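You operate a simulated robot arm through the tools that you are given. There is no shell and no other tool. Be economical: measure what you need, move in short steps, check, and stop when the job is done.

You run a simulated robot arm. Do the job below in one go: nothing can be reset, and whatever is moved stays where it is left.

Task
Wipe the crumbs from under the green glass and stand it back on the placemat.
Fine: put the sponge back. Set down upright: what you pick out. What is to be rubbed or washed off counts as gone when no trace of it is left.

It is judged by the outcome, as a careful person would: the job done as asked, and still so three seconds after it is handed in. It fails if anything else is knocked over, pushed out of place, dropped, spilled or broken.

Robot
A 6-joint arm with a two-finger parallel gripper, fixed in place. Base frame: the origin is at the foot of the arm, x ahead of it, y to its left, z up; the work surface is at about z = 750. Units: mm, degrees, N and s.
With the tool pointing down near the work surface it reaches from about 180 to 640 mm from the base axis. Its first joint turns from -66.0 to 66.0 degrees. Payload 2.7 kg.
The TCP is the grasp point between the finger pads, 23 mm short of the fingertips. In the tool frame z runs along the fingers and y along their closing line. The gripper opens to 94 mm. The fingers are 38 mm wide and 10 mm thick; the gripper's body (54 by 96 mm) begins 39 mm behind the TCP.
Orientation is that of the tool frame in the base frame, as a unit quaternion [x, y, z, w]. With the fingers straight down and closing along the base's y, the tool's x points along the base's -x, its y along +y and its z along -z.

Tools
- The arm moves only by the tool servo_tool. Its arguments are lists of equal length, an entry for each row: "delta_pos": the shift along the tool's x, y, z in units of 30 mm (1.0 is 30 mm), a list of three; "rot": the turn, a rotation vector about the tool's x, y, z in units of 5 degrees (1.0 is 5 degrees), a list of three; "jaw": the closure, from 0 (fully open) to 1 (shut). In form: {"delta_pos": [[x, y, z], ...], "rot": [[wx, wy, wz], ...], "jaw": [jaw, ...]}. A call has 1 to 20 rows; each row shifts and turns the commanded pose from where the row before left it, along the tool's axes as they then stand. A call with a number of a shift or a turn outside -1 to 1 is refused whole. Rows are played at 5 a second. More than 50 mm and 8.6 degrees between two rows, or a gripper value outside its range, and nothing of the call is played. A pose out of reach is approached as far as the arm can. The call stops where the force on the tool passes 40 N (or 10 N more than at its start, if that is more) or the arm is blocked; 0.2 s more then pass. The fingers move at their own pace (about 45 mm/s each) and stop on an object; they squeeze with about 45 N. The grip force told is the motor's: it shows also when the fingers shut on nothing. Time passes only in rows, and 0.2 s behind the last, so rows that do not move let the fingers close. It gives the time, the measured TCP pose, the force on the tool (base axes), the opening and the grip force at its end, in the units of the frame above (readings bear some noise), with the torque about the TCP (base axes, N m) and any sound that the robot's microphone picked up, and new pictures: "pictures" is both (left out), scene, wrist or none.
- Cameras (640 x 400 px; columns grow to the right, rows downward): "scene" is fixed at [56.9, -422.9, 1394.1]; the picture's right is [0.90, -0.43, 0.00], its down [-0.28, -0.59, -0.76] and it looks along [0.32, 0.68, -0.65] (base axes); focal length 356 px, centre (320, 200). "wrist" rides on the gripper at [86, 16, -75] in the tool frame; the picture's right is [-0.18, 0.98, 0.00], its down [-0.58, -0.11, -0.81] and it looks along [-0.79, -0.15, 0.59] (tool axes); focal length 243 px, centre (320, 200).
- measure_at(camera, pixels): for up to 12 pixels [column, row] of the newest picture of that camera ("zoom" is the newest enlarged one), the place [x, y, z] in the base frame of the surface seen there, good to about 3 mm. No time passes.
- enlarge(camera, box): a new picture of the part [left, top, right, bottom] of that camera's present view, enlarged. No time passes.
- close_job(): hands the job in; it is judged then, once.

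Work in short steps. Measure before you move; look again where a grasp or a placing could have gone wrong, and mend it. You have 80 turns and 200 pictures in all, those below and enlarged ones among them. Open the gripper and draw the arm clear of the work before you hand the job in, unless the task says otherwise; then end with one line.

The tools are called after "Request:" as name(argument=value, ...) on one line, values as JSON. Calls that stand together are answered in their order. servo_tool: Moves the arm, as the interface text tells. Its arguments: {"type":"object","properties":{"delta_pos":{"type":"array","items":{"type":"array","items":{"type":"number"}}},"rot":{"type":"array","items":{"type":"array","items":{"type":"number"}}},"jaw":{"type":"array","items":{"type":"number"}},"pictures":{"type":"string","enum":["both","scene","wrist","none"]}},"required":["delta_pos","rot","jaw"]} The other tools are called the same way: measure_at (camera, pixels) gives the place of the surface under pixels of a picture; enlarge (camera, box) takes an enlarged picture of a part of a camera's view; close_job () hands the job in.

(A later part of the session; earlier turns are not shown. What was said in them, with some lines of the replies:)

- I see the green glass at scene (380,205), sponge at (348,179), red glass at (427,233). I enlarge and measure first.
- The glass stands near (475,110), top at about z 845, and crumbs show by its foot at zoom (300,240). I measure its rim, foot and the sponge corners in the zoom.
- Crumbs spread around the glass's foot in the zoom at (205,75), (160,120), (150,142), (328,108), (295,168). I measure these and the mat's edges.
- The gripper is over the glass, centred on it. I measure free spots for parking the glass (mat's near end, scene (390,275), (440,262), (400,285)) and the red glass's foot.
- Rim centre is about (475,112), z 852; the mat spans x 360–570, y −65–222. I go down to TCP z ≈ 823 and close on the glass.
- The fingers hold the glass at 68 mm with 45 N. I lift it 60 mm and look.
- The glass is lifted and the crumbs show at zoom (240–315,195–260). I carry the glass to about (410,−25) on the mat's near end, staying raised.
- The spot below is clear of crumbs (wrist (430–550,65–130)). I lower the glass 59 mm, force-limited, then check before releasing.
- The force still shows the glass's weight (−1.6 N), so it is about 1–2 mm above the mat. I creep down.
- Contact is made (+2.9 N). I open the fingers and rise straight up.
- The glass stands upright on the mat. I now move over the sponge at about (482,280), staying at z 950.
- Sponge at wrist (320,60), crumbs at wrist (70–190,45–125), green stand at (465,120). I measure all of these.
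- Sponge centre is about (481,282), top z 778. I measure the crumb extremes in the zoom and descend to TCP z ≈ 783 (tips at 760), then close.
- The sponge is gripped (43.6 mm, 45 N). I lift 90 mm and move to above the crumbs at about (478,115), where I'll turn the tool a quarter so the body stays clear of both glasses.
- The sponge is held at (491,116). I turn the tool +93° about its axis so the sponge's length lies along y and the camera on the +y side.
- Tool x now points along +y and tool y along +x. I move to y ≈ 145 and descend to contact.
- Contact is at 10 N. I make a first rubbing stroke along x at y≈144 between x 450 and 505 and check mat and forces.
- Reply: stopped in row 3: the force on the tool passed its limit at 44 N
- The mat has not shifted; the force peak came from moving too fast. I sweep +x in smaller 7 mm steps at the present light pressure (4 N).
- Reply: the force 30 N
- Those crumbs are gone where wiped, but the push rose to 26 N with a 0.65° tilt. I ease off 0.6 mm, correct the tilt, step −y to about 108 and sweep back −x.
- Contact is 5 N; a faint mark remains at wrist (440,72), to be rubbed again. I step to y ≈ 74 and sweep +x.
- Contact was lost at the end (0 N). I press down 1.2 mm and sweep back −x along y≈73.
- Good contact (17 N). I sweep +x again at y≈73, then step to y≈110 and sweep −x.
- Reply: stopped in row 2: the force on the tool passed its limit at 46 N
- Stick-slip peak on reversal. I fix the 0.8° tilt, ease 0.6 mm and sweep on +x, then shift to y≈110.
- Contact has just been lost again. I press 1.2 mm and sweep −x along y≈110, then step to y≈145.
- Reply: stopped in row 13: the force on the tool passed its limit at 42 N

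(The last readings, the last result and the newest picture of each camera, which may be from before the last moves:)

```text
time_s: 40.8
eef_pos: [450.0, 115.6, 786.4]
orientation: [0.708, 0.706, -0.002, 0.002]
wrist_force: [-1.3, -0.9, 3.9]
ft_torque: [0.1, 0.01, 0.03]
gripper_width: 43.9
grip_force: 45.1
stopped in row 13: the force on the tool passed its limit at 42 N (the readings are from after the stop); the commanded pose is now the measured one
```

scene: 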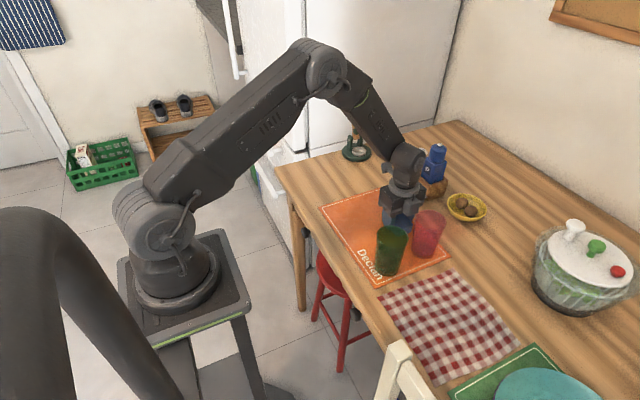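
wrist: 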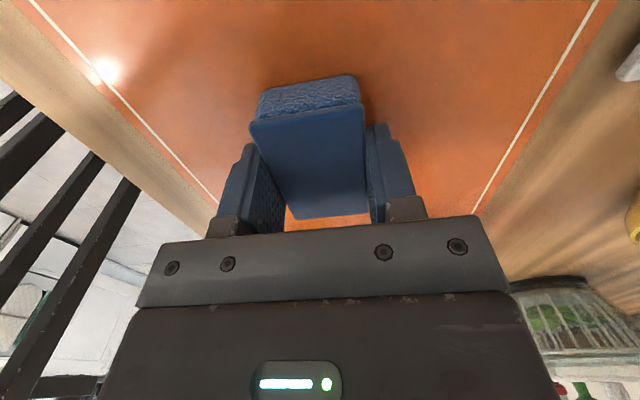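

The visible mat looks clean. I lift the sponge 90 mm and draw it toward +y to inspect the whole area.

Request:
servo_tool(delta_pos=[[0, 0, -1], [0, 0, -1], [0, 0, -1], [1, 0, 0], [1, 0, 0], [1, 0, 0], [1, 0, 0]], rot=[[0, 0, 0], [0, 0, 0], [0, 0, 0], [0, 0, 0], [0, 0, 0], [0, 0, 0], [0, 0, 0]], jaw=[1, 1, 1, 1, 1, 1, 1])

Request:
enlarge(camera="scene", box=[340, 180, 440, 260])

Request:
enlarge(camera="wrist", box=[200, 0, 440, 150])

```text
time_s: 42.4
eef_pos: [450.1, 237.8, 874.2]
orientation: [0.708, 0.706, -0.002, 0.002]
wrist_force: [-1.3, 0.1, 0.0]
ft_torque: [0.03, 0.0, 0.01]
gripper_width: 43.7
grip_force: 44.7
```

scene: 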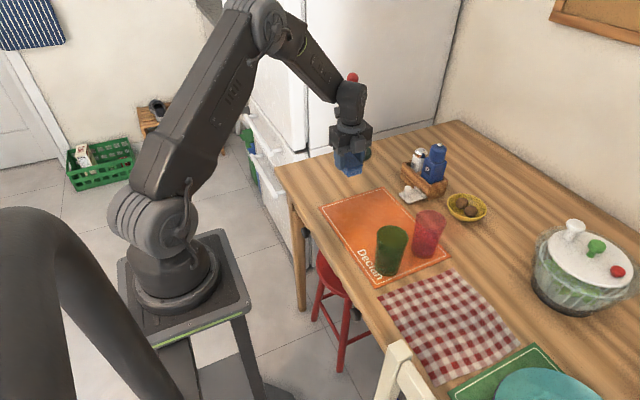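
wrist: 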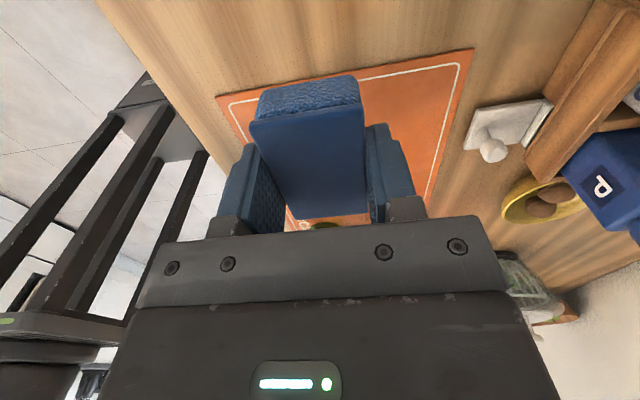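

```text
5.00 times, centred on (390, 220) of scene
```

zoom: 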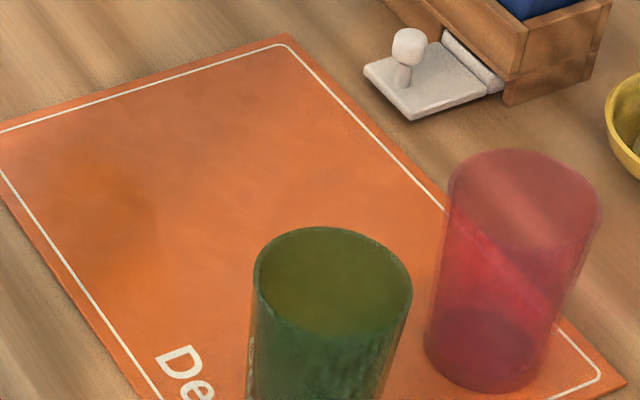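

```text
2.67 times, centred on (320, 75) of wrist
```

zoom: 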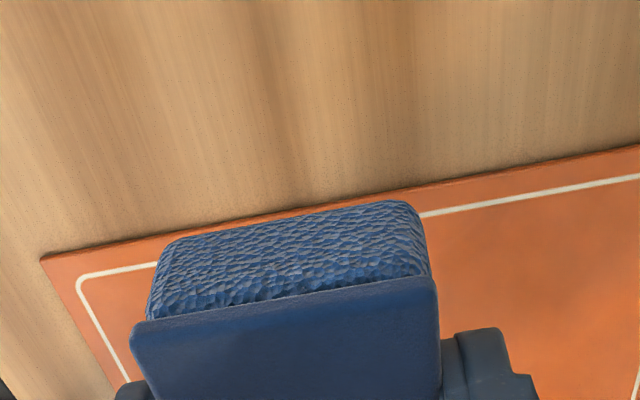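

The mat looks clean from the scene view. I turn the tool back −93° for returning the sponge, which also gives a wrist view of the mat.

Request:
servo_tool(delta_pos=[[0, 0, 0], [0, 0, 0], [0, 0, 0], [0, 0, 0], [0, 0, 0], [0, 0, 0], [0, 0, 0], [0, 0, 0], [0, 0, 0], [0, 0, 0], [0, 0, 0], [0, 0, 0], [0, 0, 0], [0, 0, 0], [0, 0, 0], [0, 0, 0], [0, 0, 0], [0, 0, 0], [0, 0, 0]], rot=[[0, 0, -1], [0, 0, -1], [0, 0, -1], [0, 0, -1], [0, 0, -1], [0, 0, -1], [0, 0, -1], [0, 0, -1], [0, 0, -1], [0, 0, -1], [0, 0, -1], [0, 0, -1], [0, 0, -1], [0, 0, -1], [0, 0, -1], [0, 0, -1], [0, 0, -1], [0, 0, -1], [0, 0, -0.65]], jaw=[1, 1, 1, 1, 1, 1, 1, 1, 1, 1, 1, 1, 1, 1, 1, 1, 1, 1, 1])

Request:
enlarge(camera="wrist", box=[0, 0, 260, 170])

```text
time_s: 46.4
eef_pos: [450.7, 237.8, 872.9]
orientation: [-0.027, 1.0, -0.003, 0.0]
wrist_force: [0.2, 0.0, 0.0]
ft_torque: [0.02, 0.03, -0.02]
gripper_width: 43.6
grip_force: 45.1
```

scene: 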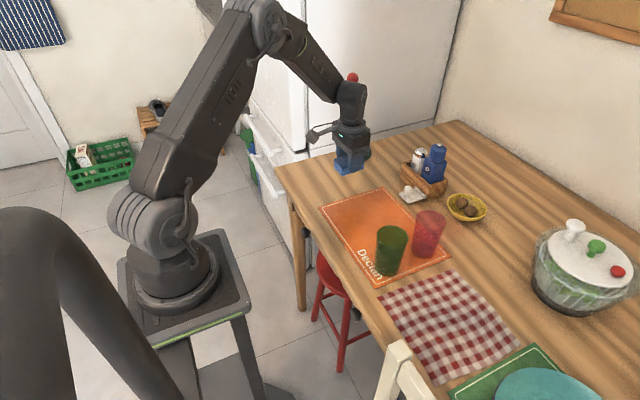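
wrist: 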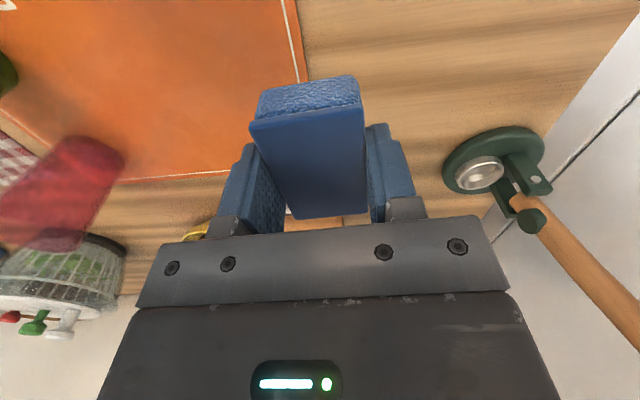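

```text
2.35 times, centred on (130, 85) of wrist
```

zoom: 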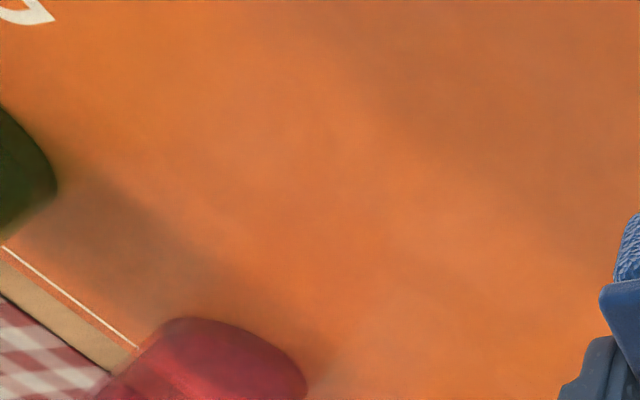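

The mat is free of crumbs in both views. I carry the sponge back to (480,282) and lower it to just above the table.

Request:
servo_tool(delta_pos=[[-0.55, 0.7, 0], [-0.51, 0.71, 0], [0, 0, 1], [0, 0, 1], [0, 0, 0.7], [0, 0, 0.2], [0, 0, 0]], rot=[[0, 0, 0], [0, 0, 0], [0, 0, 0], [0, 0, 0], [0, 0, 0], [0, 0, 0], [0, 0, 0]], jaw=[1, 1, 1, 1, 1, 1, 1])

```text
time_s: 48.0
eef_pos: [479.6, 281.0, 787.5]
orientation: [-0.027, 1.0, -0.003, -0.001]
wrist_force: [0.9, -0.4, -0.5]
ft_torque: [-0.01, -0.01, -0.02]
gripper_width: 43.5
grip_force: 45.0
```

scene: 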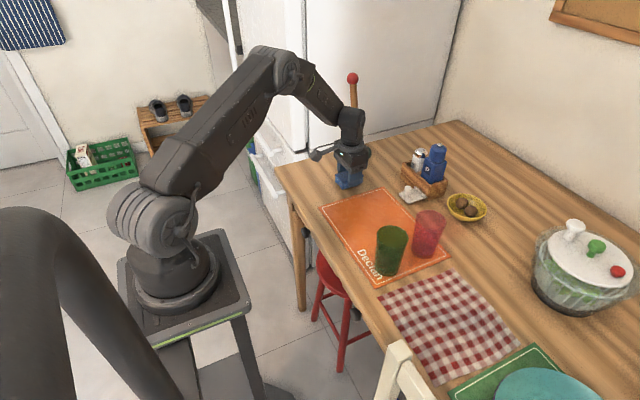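
wrist: 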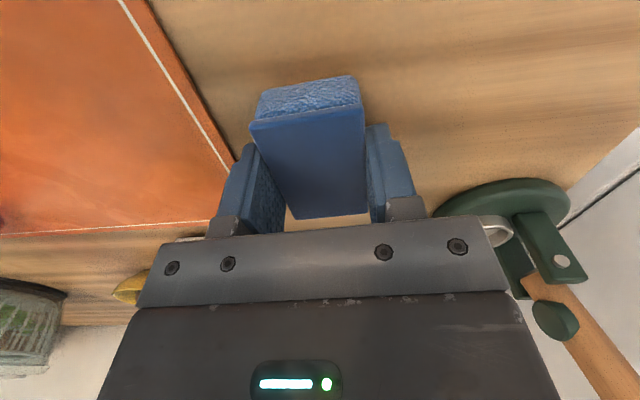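

The sponge is some 3 mm above the table. I lower 3.5 mm until touch, then open and rise.

Request:
servo_tool(delta_pos=[[0, 0, 0.06], [0, 0, 0.05], [0, 0, 0]], rot=[[0, 0, 0], [0, 0, 0], [0, 0, 0]], jaw=[1, 1, 1], pictures="none")

Request:
servo_tool(delta_pos=[[0, 0, 0], [0, 0, 0], [0, 0, 0], [0, 0, -0.7], [0, 0, -1], [0, 0, -1], [0, 0, -1], [0, 0, -1], [0, 0, -0.7]], rot=[[0, 0, 0], [0, 0, 0], [0, 0, 0], [0, 0, 0], [0, 0, 0], [0, 0, 0], [0, 0, 0], [0, 0, 0], [0, 0, 0.6]], jaw=[0.5, 0, 0, 0, 0, 0, 0, 0, 0])

```text
time_s: 48.8
eef_pos: [479.7, 280.5, 782.9]
orientation: [-0.027, 1.0, -0.003, -0.001]
wrist_force: [-0.2, -0.5, -1.1]
ft_torque: [0.0, -0.01, 0.03]
gripper_width: 43.8
grip_force: 44.8
```

```text
time_s: 50.8
eef_pos: [481.0, 282.2, 945.7]
orientation: [-0.001, 1.0, -0.003, 0.0]
wrist_force: [-0.1, 0.5, -0.2]
ft_torque: [-0.02, -0.03, -0.03]
gripper_width: 94.1
grip_force: 0.1
```

scene: 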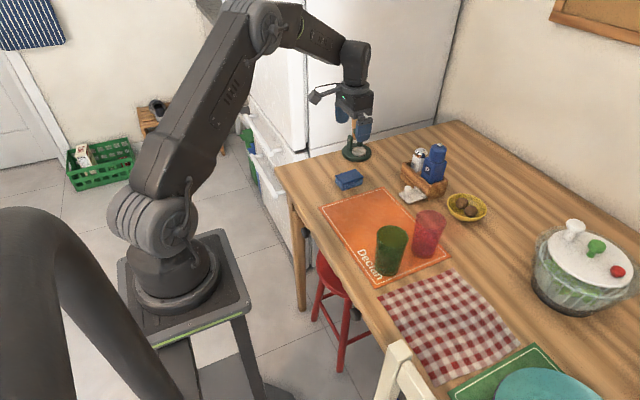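
wrist: 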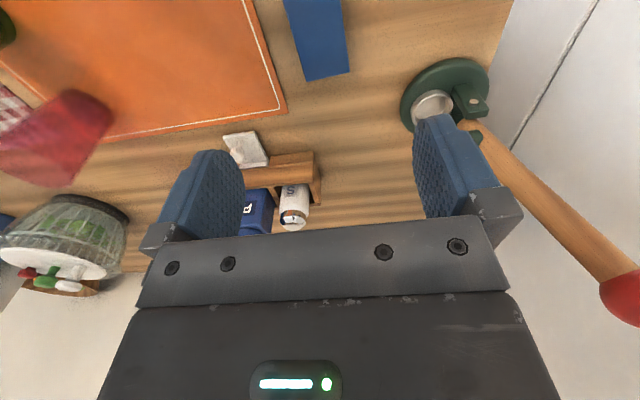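

The sponge is back in place. I return over the green glass at (412,−26).

Request:
servo_tool(delta_pos=[[0.23, -1, 0], [0.23, -1, 0], [0.23, -1, 0], [0.23, -1, 0], [0.23, -1, 0], [0.23, -1, 0], [0.23, -1, 0], [0.23, -1, 0], [0.23, -1, 0], [0.23, -1, 0], [0, -0.27, 0], [0, 0, 0]], rot=[[-0.07, 0, 0], [0, 0, 0], [0, 0, 0], [0, 0, 0], [0, 0, 0], [0, 0, 0], [0, 0, 0], [0, 0, 0], [0, 0, 0], [0, 0, 0], [0, 0, 0], [0, 0, 0]], jaw=[0, 0, 0, 0, 0, 0, 0, 0, 0, 0, 0, 0])

Request:
enlarge(camera="wrist", box=[240, 0, 600, 150])

Request:
measure_at(camera="wrist", pixels=[[272, 72], [364, 68], [318, 28], [318, 116]])

```text
time_s: 53.4
eef_pos: [411.7, -27.7, 946.9]
orientation: [0.0, 1.0, -0.002, 0.0]
wrist_force: [0.8, 0.4, 0.2]
ft_torque: [-0.01, -0.03, 0.01]
gripper_width: 94.2
grip_force: 0.0
```

scene: 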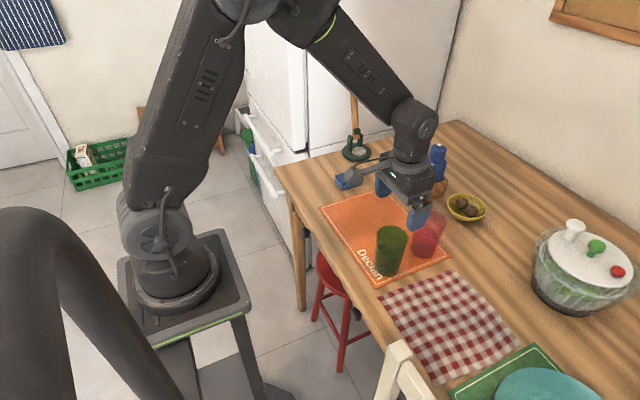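
wrist: 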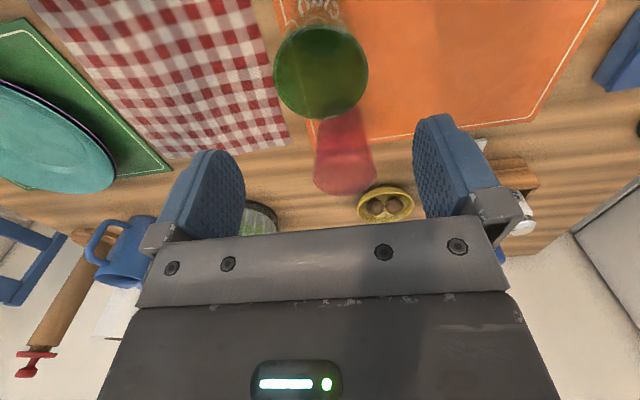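

```text
1.78 times, centred on (420, 75) of wrist
```

zoom: 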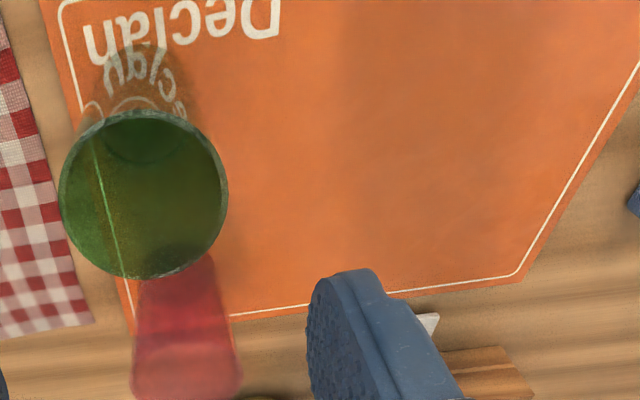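

```text
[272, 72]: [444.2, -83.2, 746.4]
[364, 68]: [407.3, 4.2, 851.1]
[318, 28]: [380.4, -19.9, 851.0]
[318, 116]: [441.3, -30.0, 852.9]
```

The mat is entirely clean and the glass is centred below. I descend to z ≈ 824, grip, and lift 60 mm.

Request:
servo_tool(delta_pos=[[0, 0, 1], [0, 0, 1], [0, 0, 1], [0, 0, 1], [0, 0, 0.1], [0, 0, 0], [0, 0, 0], [0, 0, 0], [0, 0, 0], [0, 0, -0.4], [0, 0, -0.7], [0, 0, -0.9], [0, 0, 0]], rot=[[0, 0, 0], [0, 0, 0], [0, 0, 0], [0, 0, 0], [0, 0, 0], [0, 0, 0], [0, 0, 0], [0, 0, 0], [0, 0, 0], [0, 0, 0], [0, 0, 0], [0, 0, 0], [0, 0, 0]], jaw=[0, 0, 0, 0, 0, 0.4, 1, 1, 1, 1, 1, 1, 1])

```text
time_s: 56.2
eef_pos: [411.2, -27.1, 882.9]
orientation: [-0.001, 1.0, -0.001, -0.001]
wrist_force: [0.7, -0.4, -1.0]
ft_torque: [0.01, 0.01, 0.01]
gripper_width: 67.9
grip_force: 45.1
```

scene: 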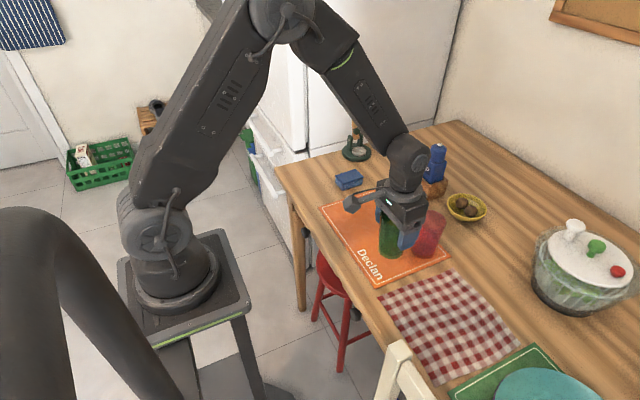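
wrist: 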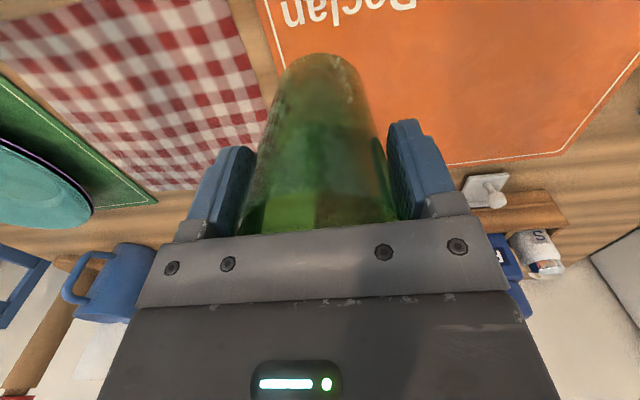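

The glass is lifted. I carry it to its original spot (475,113): first +y 140, then +x 64, and lower to z ≈ 826.

Request:
servo_tool(delta_pos=[[0, 0.7, 0], [0, 0.9, 0], [0, 0.9, 0], [0, 0.9, 0], [-0.7, 0.8, 0], [-0.8, 0.47, 0], [-0.63, 0, 0], [0, 0, 0.7], [0, 0, 0.7], [0, 0, 0.4], [0, 0, 0.1], [0, 0, 0]], rot=[[0, 0, 0], [0, 0, 0], [0, 0, 0], [0, 0, 0], [0, 0, 0], [0, 0, 0], [0, 0, 0], [0, 0, 0], [0, 0, 0], [0, 0, 0], [0, 0, 0], [0, 0, 0]], jaw=[1, 1, 1, 1, 1, 1, 1, 1, 1, 1, 1, 1])

```text
time_s: 58.8
eef_pos: [475.2, 114.2, 825.6]
orientation: [-0.001, 1.0, 0.0, 0.0]
wrist_force: [-1.2, -0.3, -1.5]
ft_torque: [0.03, 0.02, -0.01]
gripper_width: 68.1
grip_force: 45.2
```

scene: 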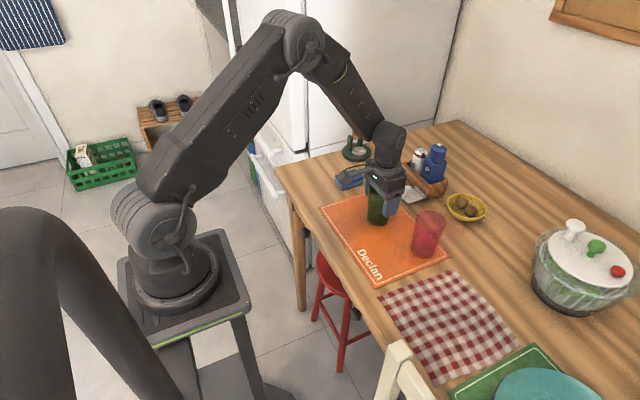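
wrist: 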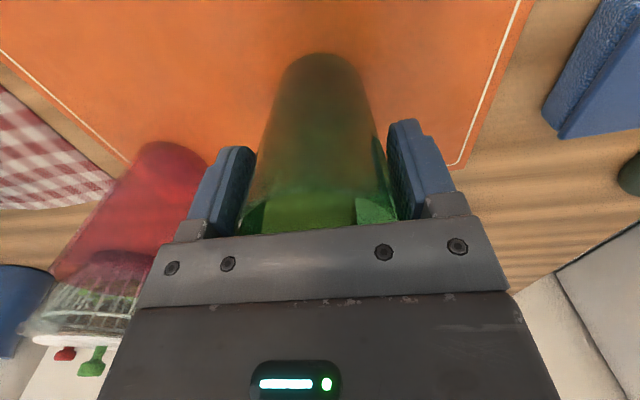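

The glass is just above its old place (weight still shown). I creep down to touch.

Request:
servo_tool(delta_pos=[[0, 0, 0.04], [0, 0, 0.03], [0, 0, 0]], rot=[[0, 0, 0], [0, 0, 0], [0, 0, 0]], jaw=[1, 1, 1], pictures="none")

```text
time_s: 59.6
eef_pos: [475.5, 111.5, 823.2]
orientation: [-0.002, 1.0, -0.001, -0.001]
wrist_force: [0.6, -1.5, -2.5]
ft_torque: [0.0, 0.0, 0.0]
gripper_width: 68.1
grip_force: 44.9
```

Force shows still −2.5 N, so no contact yet; I creep another 1.5 mm.

Request:
servo_tool(delta_pos=[[0, 0, 0.03], [0, 0, 0.02], [0, 0, 0]], rot=[[0, 0, 0], [0, 0, 0], [0, 0, 0]], jaw=[1, 1, 1], pictures="none")

```text
time_s: 60.4
eef_pos: [475.8, 113.7, 823.3]
orientation: [0.0, 1.0, -0.001, 0.0]
wrist_force: [-4.2, 0.4, 15.4]
ft_torque: [-0.4, 0.42, -0.08]
gripper_width: 68.1
grip_force: 44.9
```

The glass is on the mat (15 N). I relieve 0.6 mm, open, and rise clear.

Request:
servo_tool(delta_pos=[[0, 0, -0.025], [0, 0, 0], [0, 0, 0], [0, 0, 0], [0, 0, 0], [0, 0, -0.7], [0, 0, -1], [0, 0, -1], [0, 0, -1], [0, 0, -1], [0, 0, -1], [0.7, 0.5, -0.5], [1, 0.5, 0], [1, 0.5, 0], [1, 0.5, 0]], rot=[[0, 0, 0], [0, 0, 0], [0, 0, 0], [0, 0, 0], [0, 0, 0], [0, 0, 0], [0, 0, 0], [0, 0, 0], [0, 0, 0], [0, 0, 0], [0, 0, 0], [0, 0, 0], [0, 0, 0], [0, 0, 0], [0, 0, 0]], jaw=[1, 0.5, 0, 0, 0, 0, 0, 0, 0, 0, 0, 0, 0, 0, 0])

Request:
enlarge(camera="scene", box=[300, 130, 500, 290])

Request:
enlarge(camera="wrist", box=[130, 0, 450, 200])

```text
time_s: 63.6
eef_pos: [364.5, 172.8, 1009.2]
orientation: [0.0, 1.0, -0.001, -0.001]
wrist_force: [-0.7, 0.6, 0.0]
ft_torque: [-0.02, -0.02, -0.02]
gripper_width: 94.1
grip_force: 0.0
```

scene: 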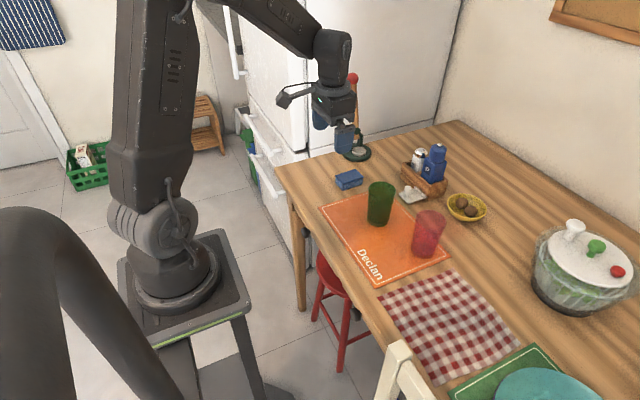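
wrist: 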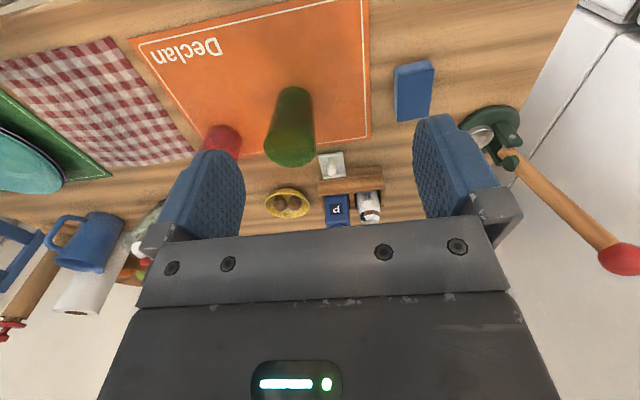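

```text
2.50 times, centred on (400, 210) of scene
```

zoom: 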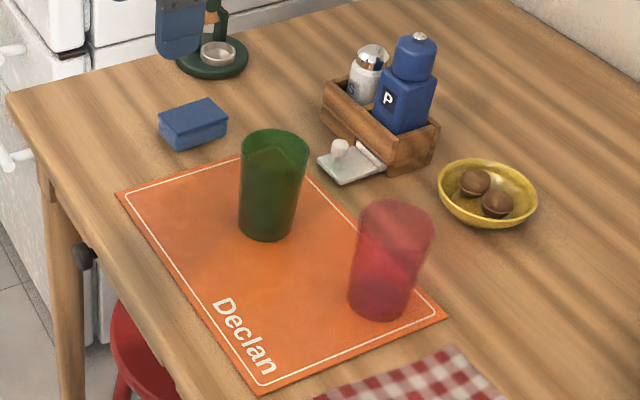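

```text
2.00 times, centred on (290, 100) of wrist
```

zoom: 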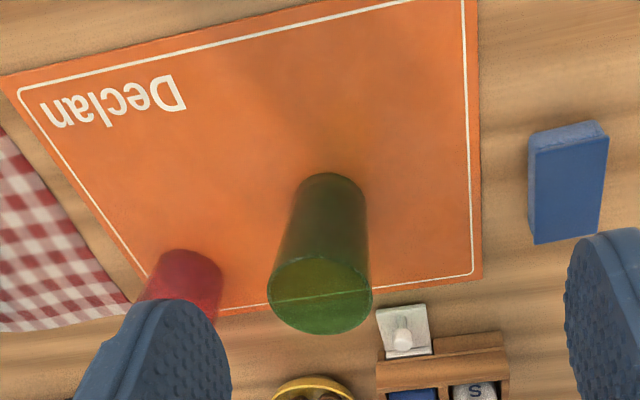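

The mat is clean, the glass stands upright at its old place, the sponge is back, nothing else has moved, and the arm is clear. I hand in the job.

Request:
close_job()

```text
The job is handed in.
```

The crumbs under the green glass are wiped away with no trace left in the last pictures. The glass stands upright in its original spot on the placemat, and the sponge is back where it was.
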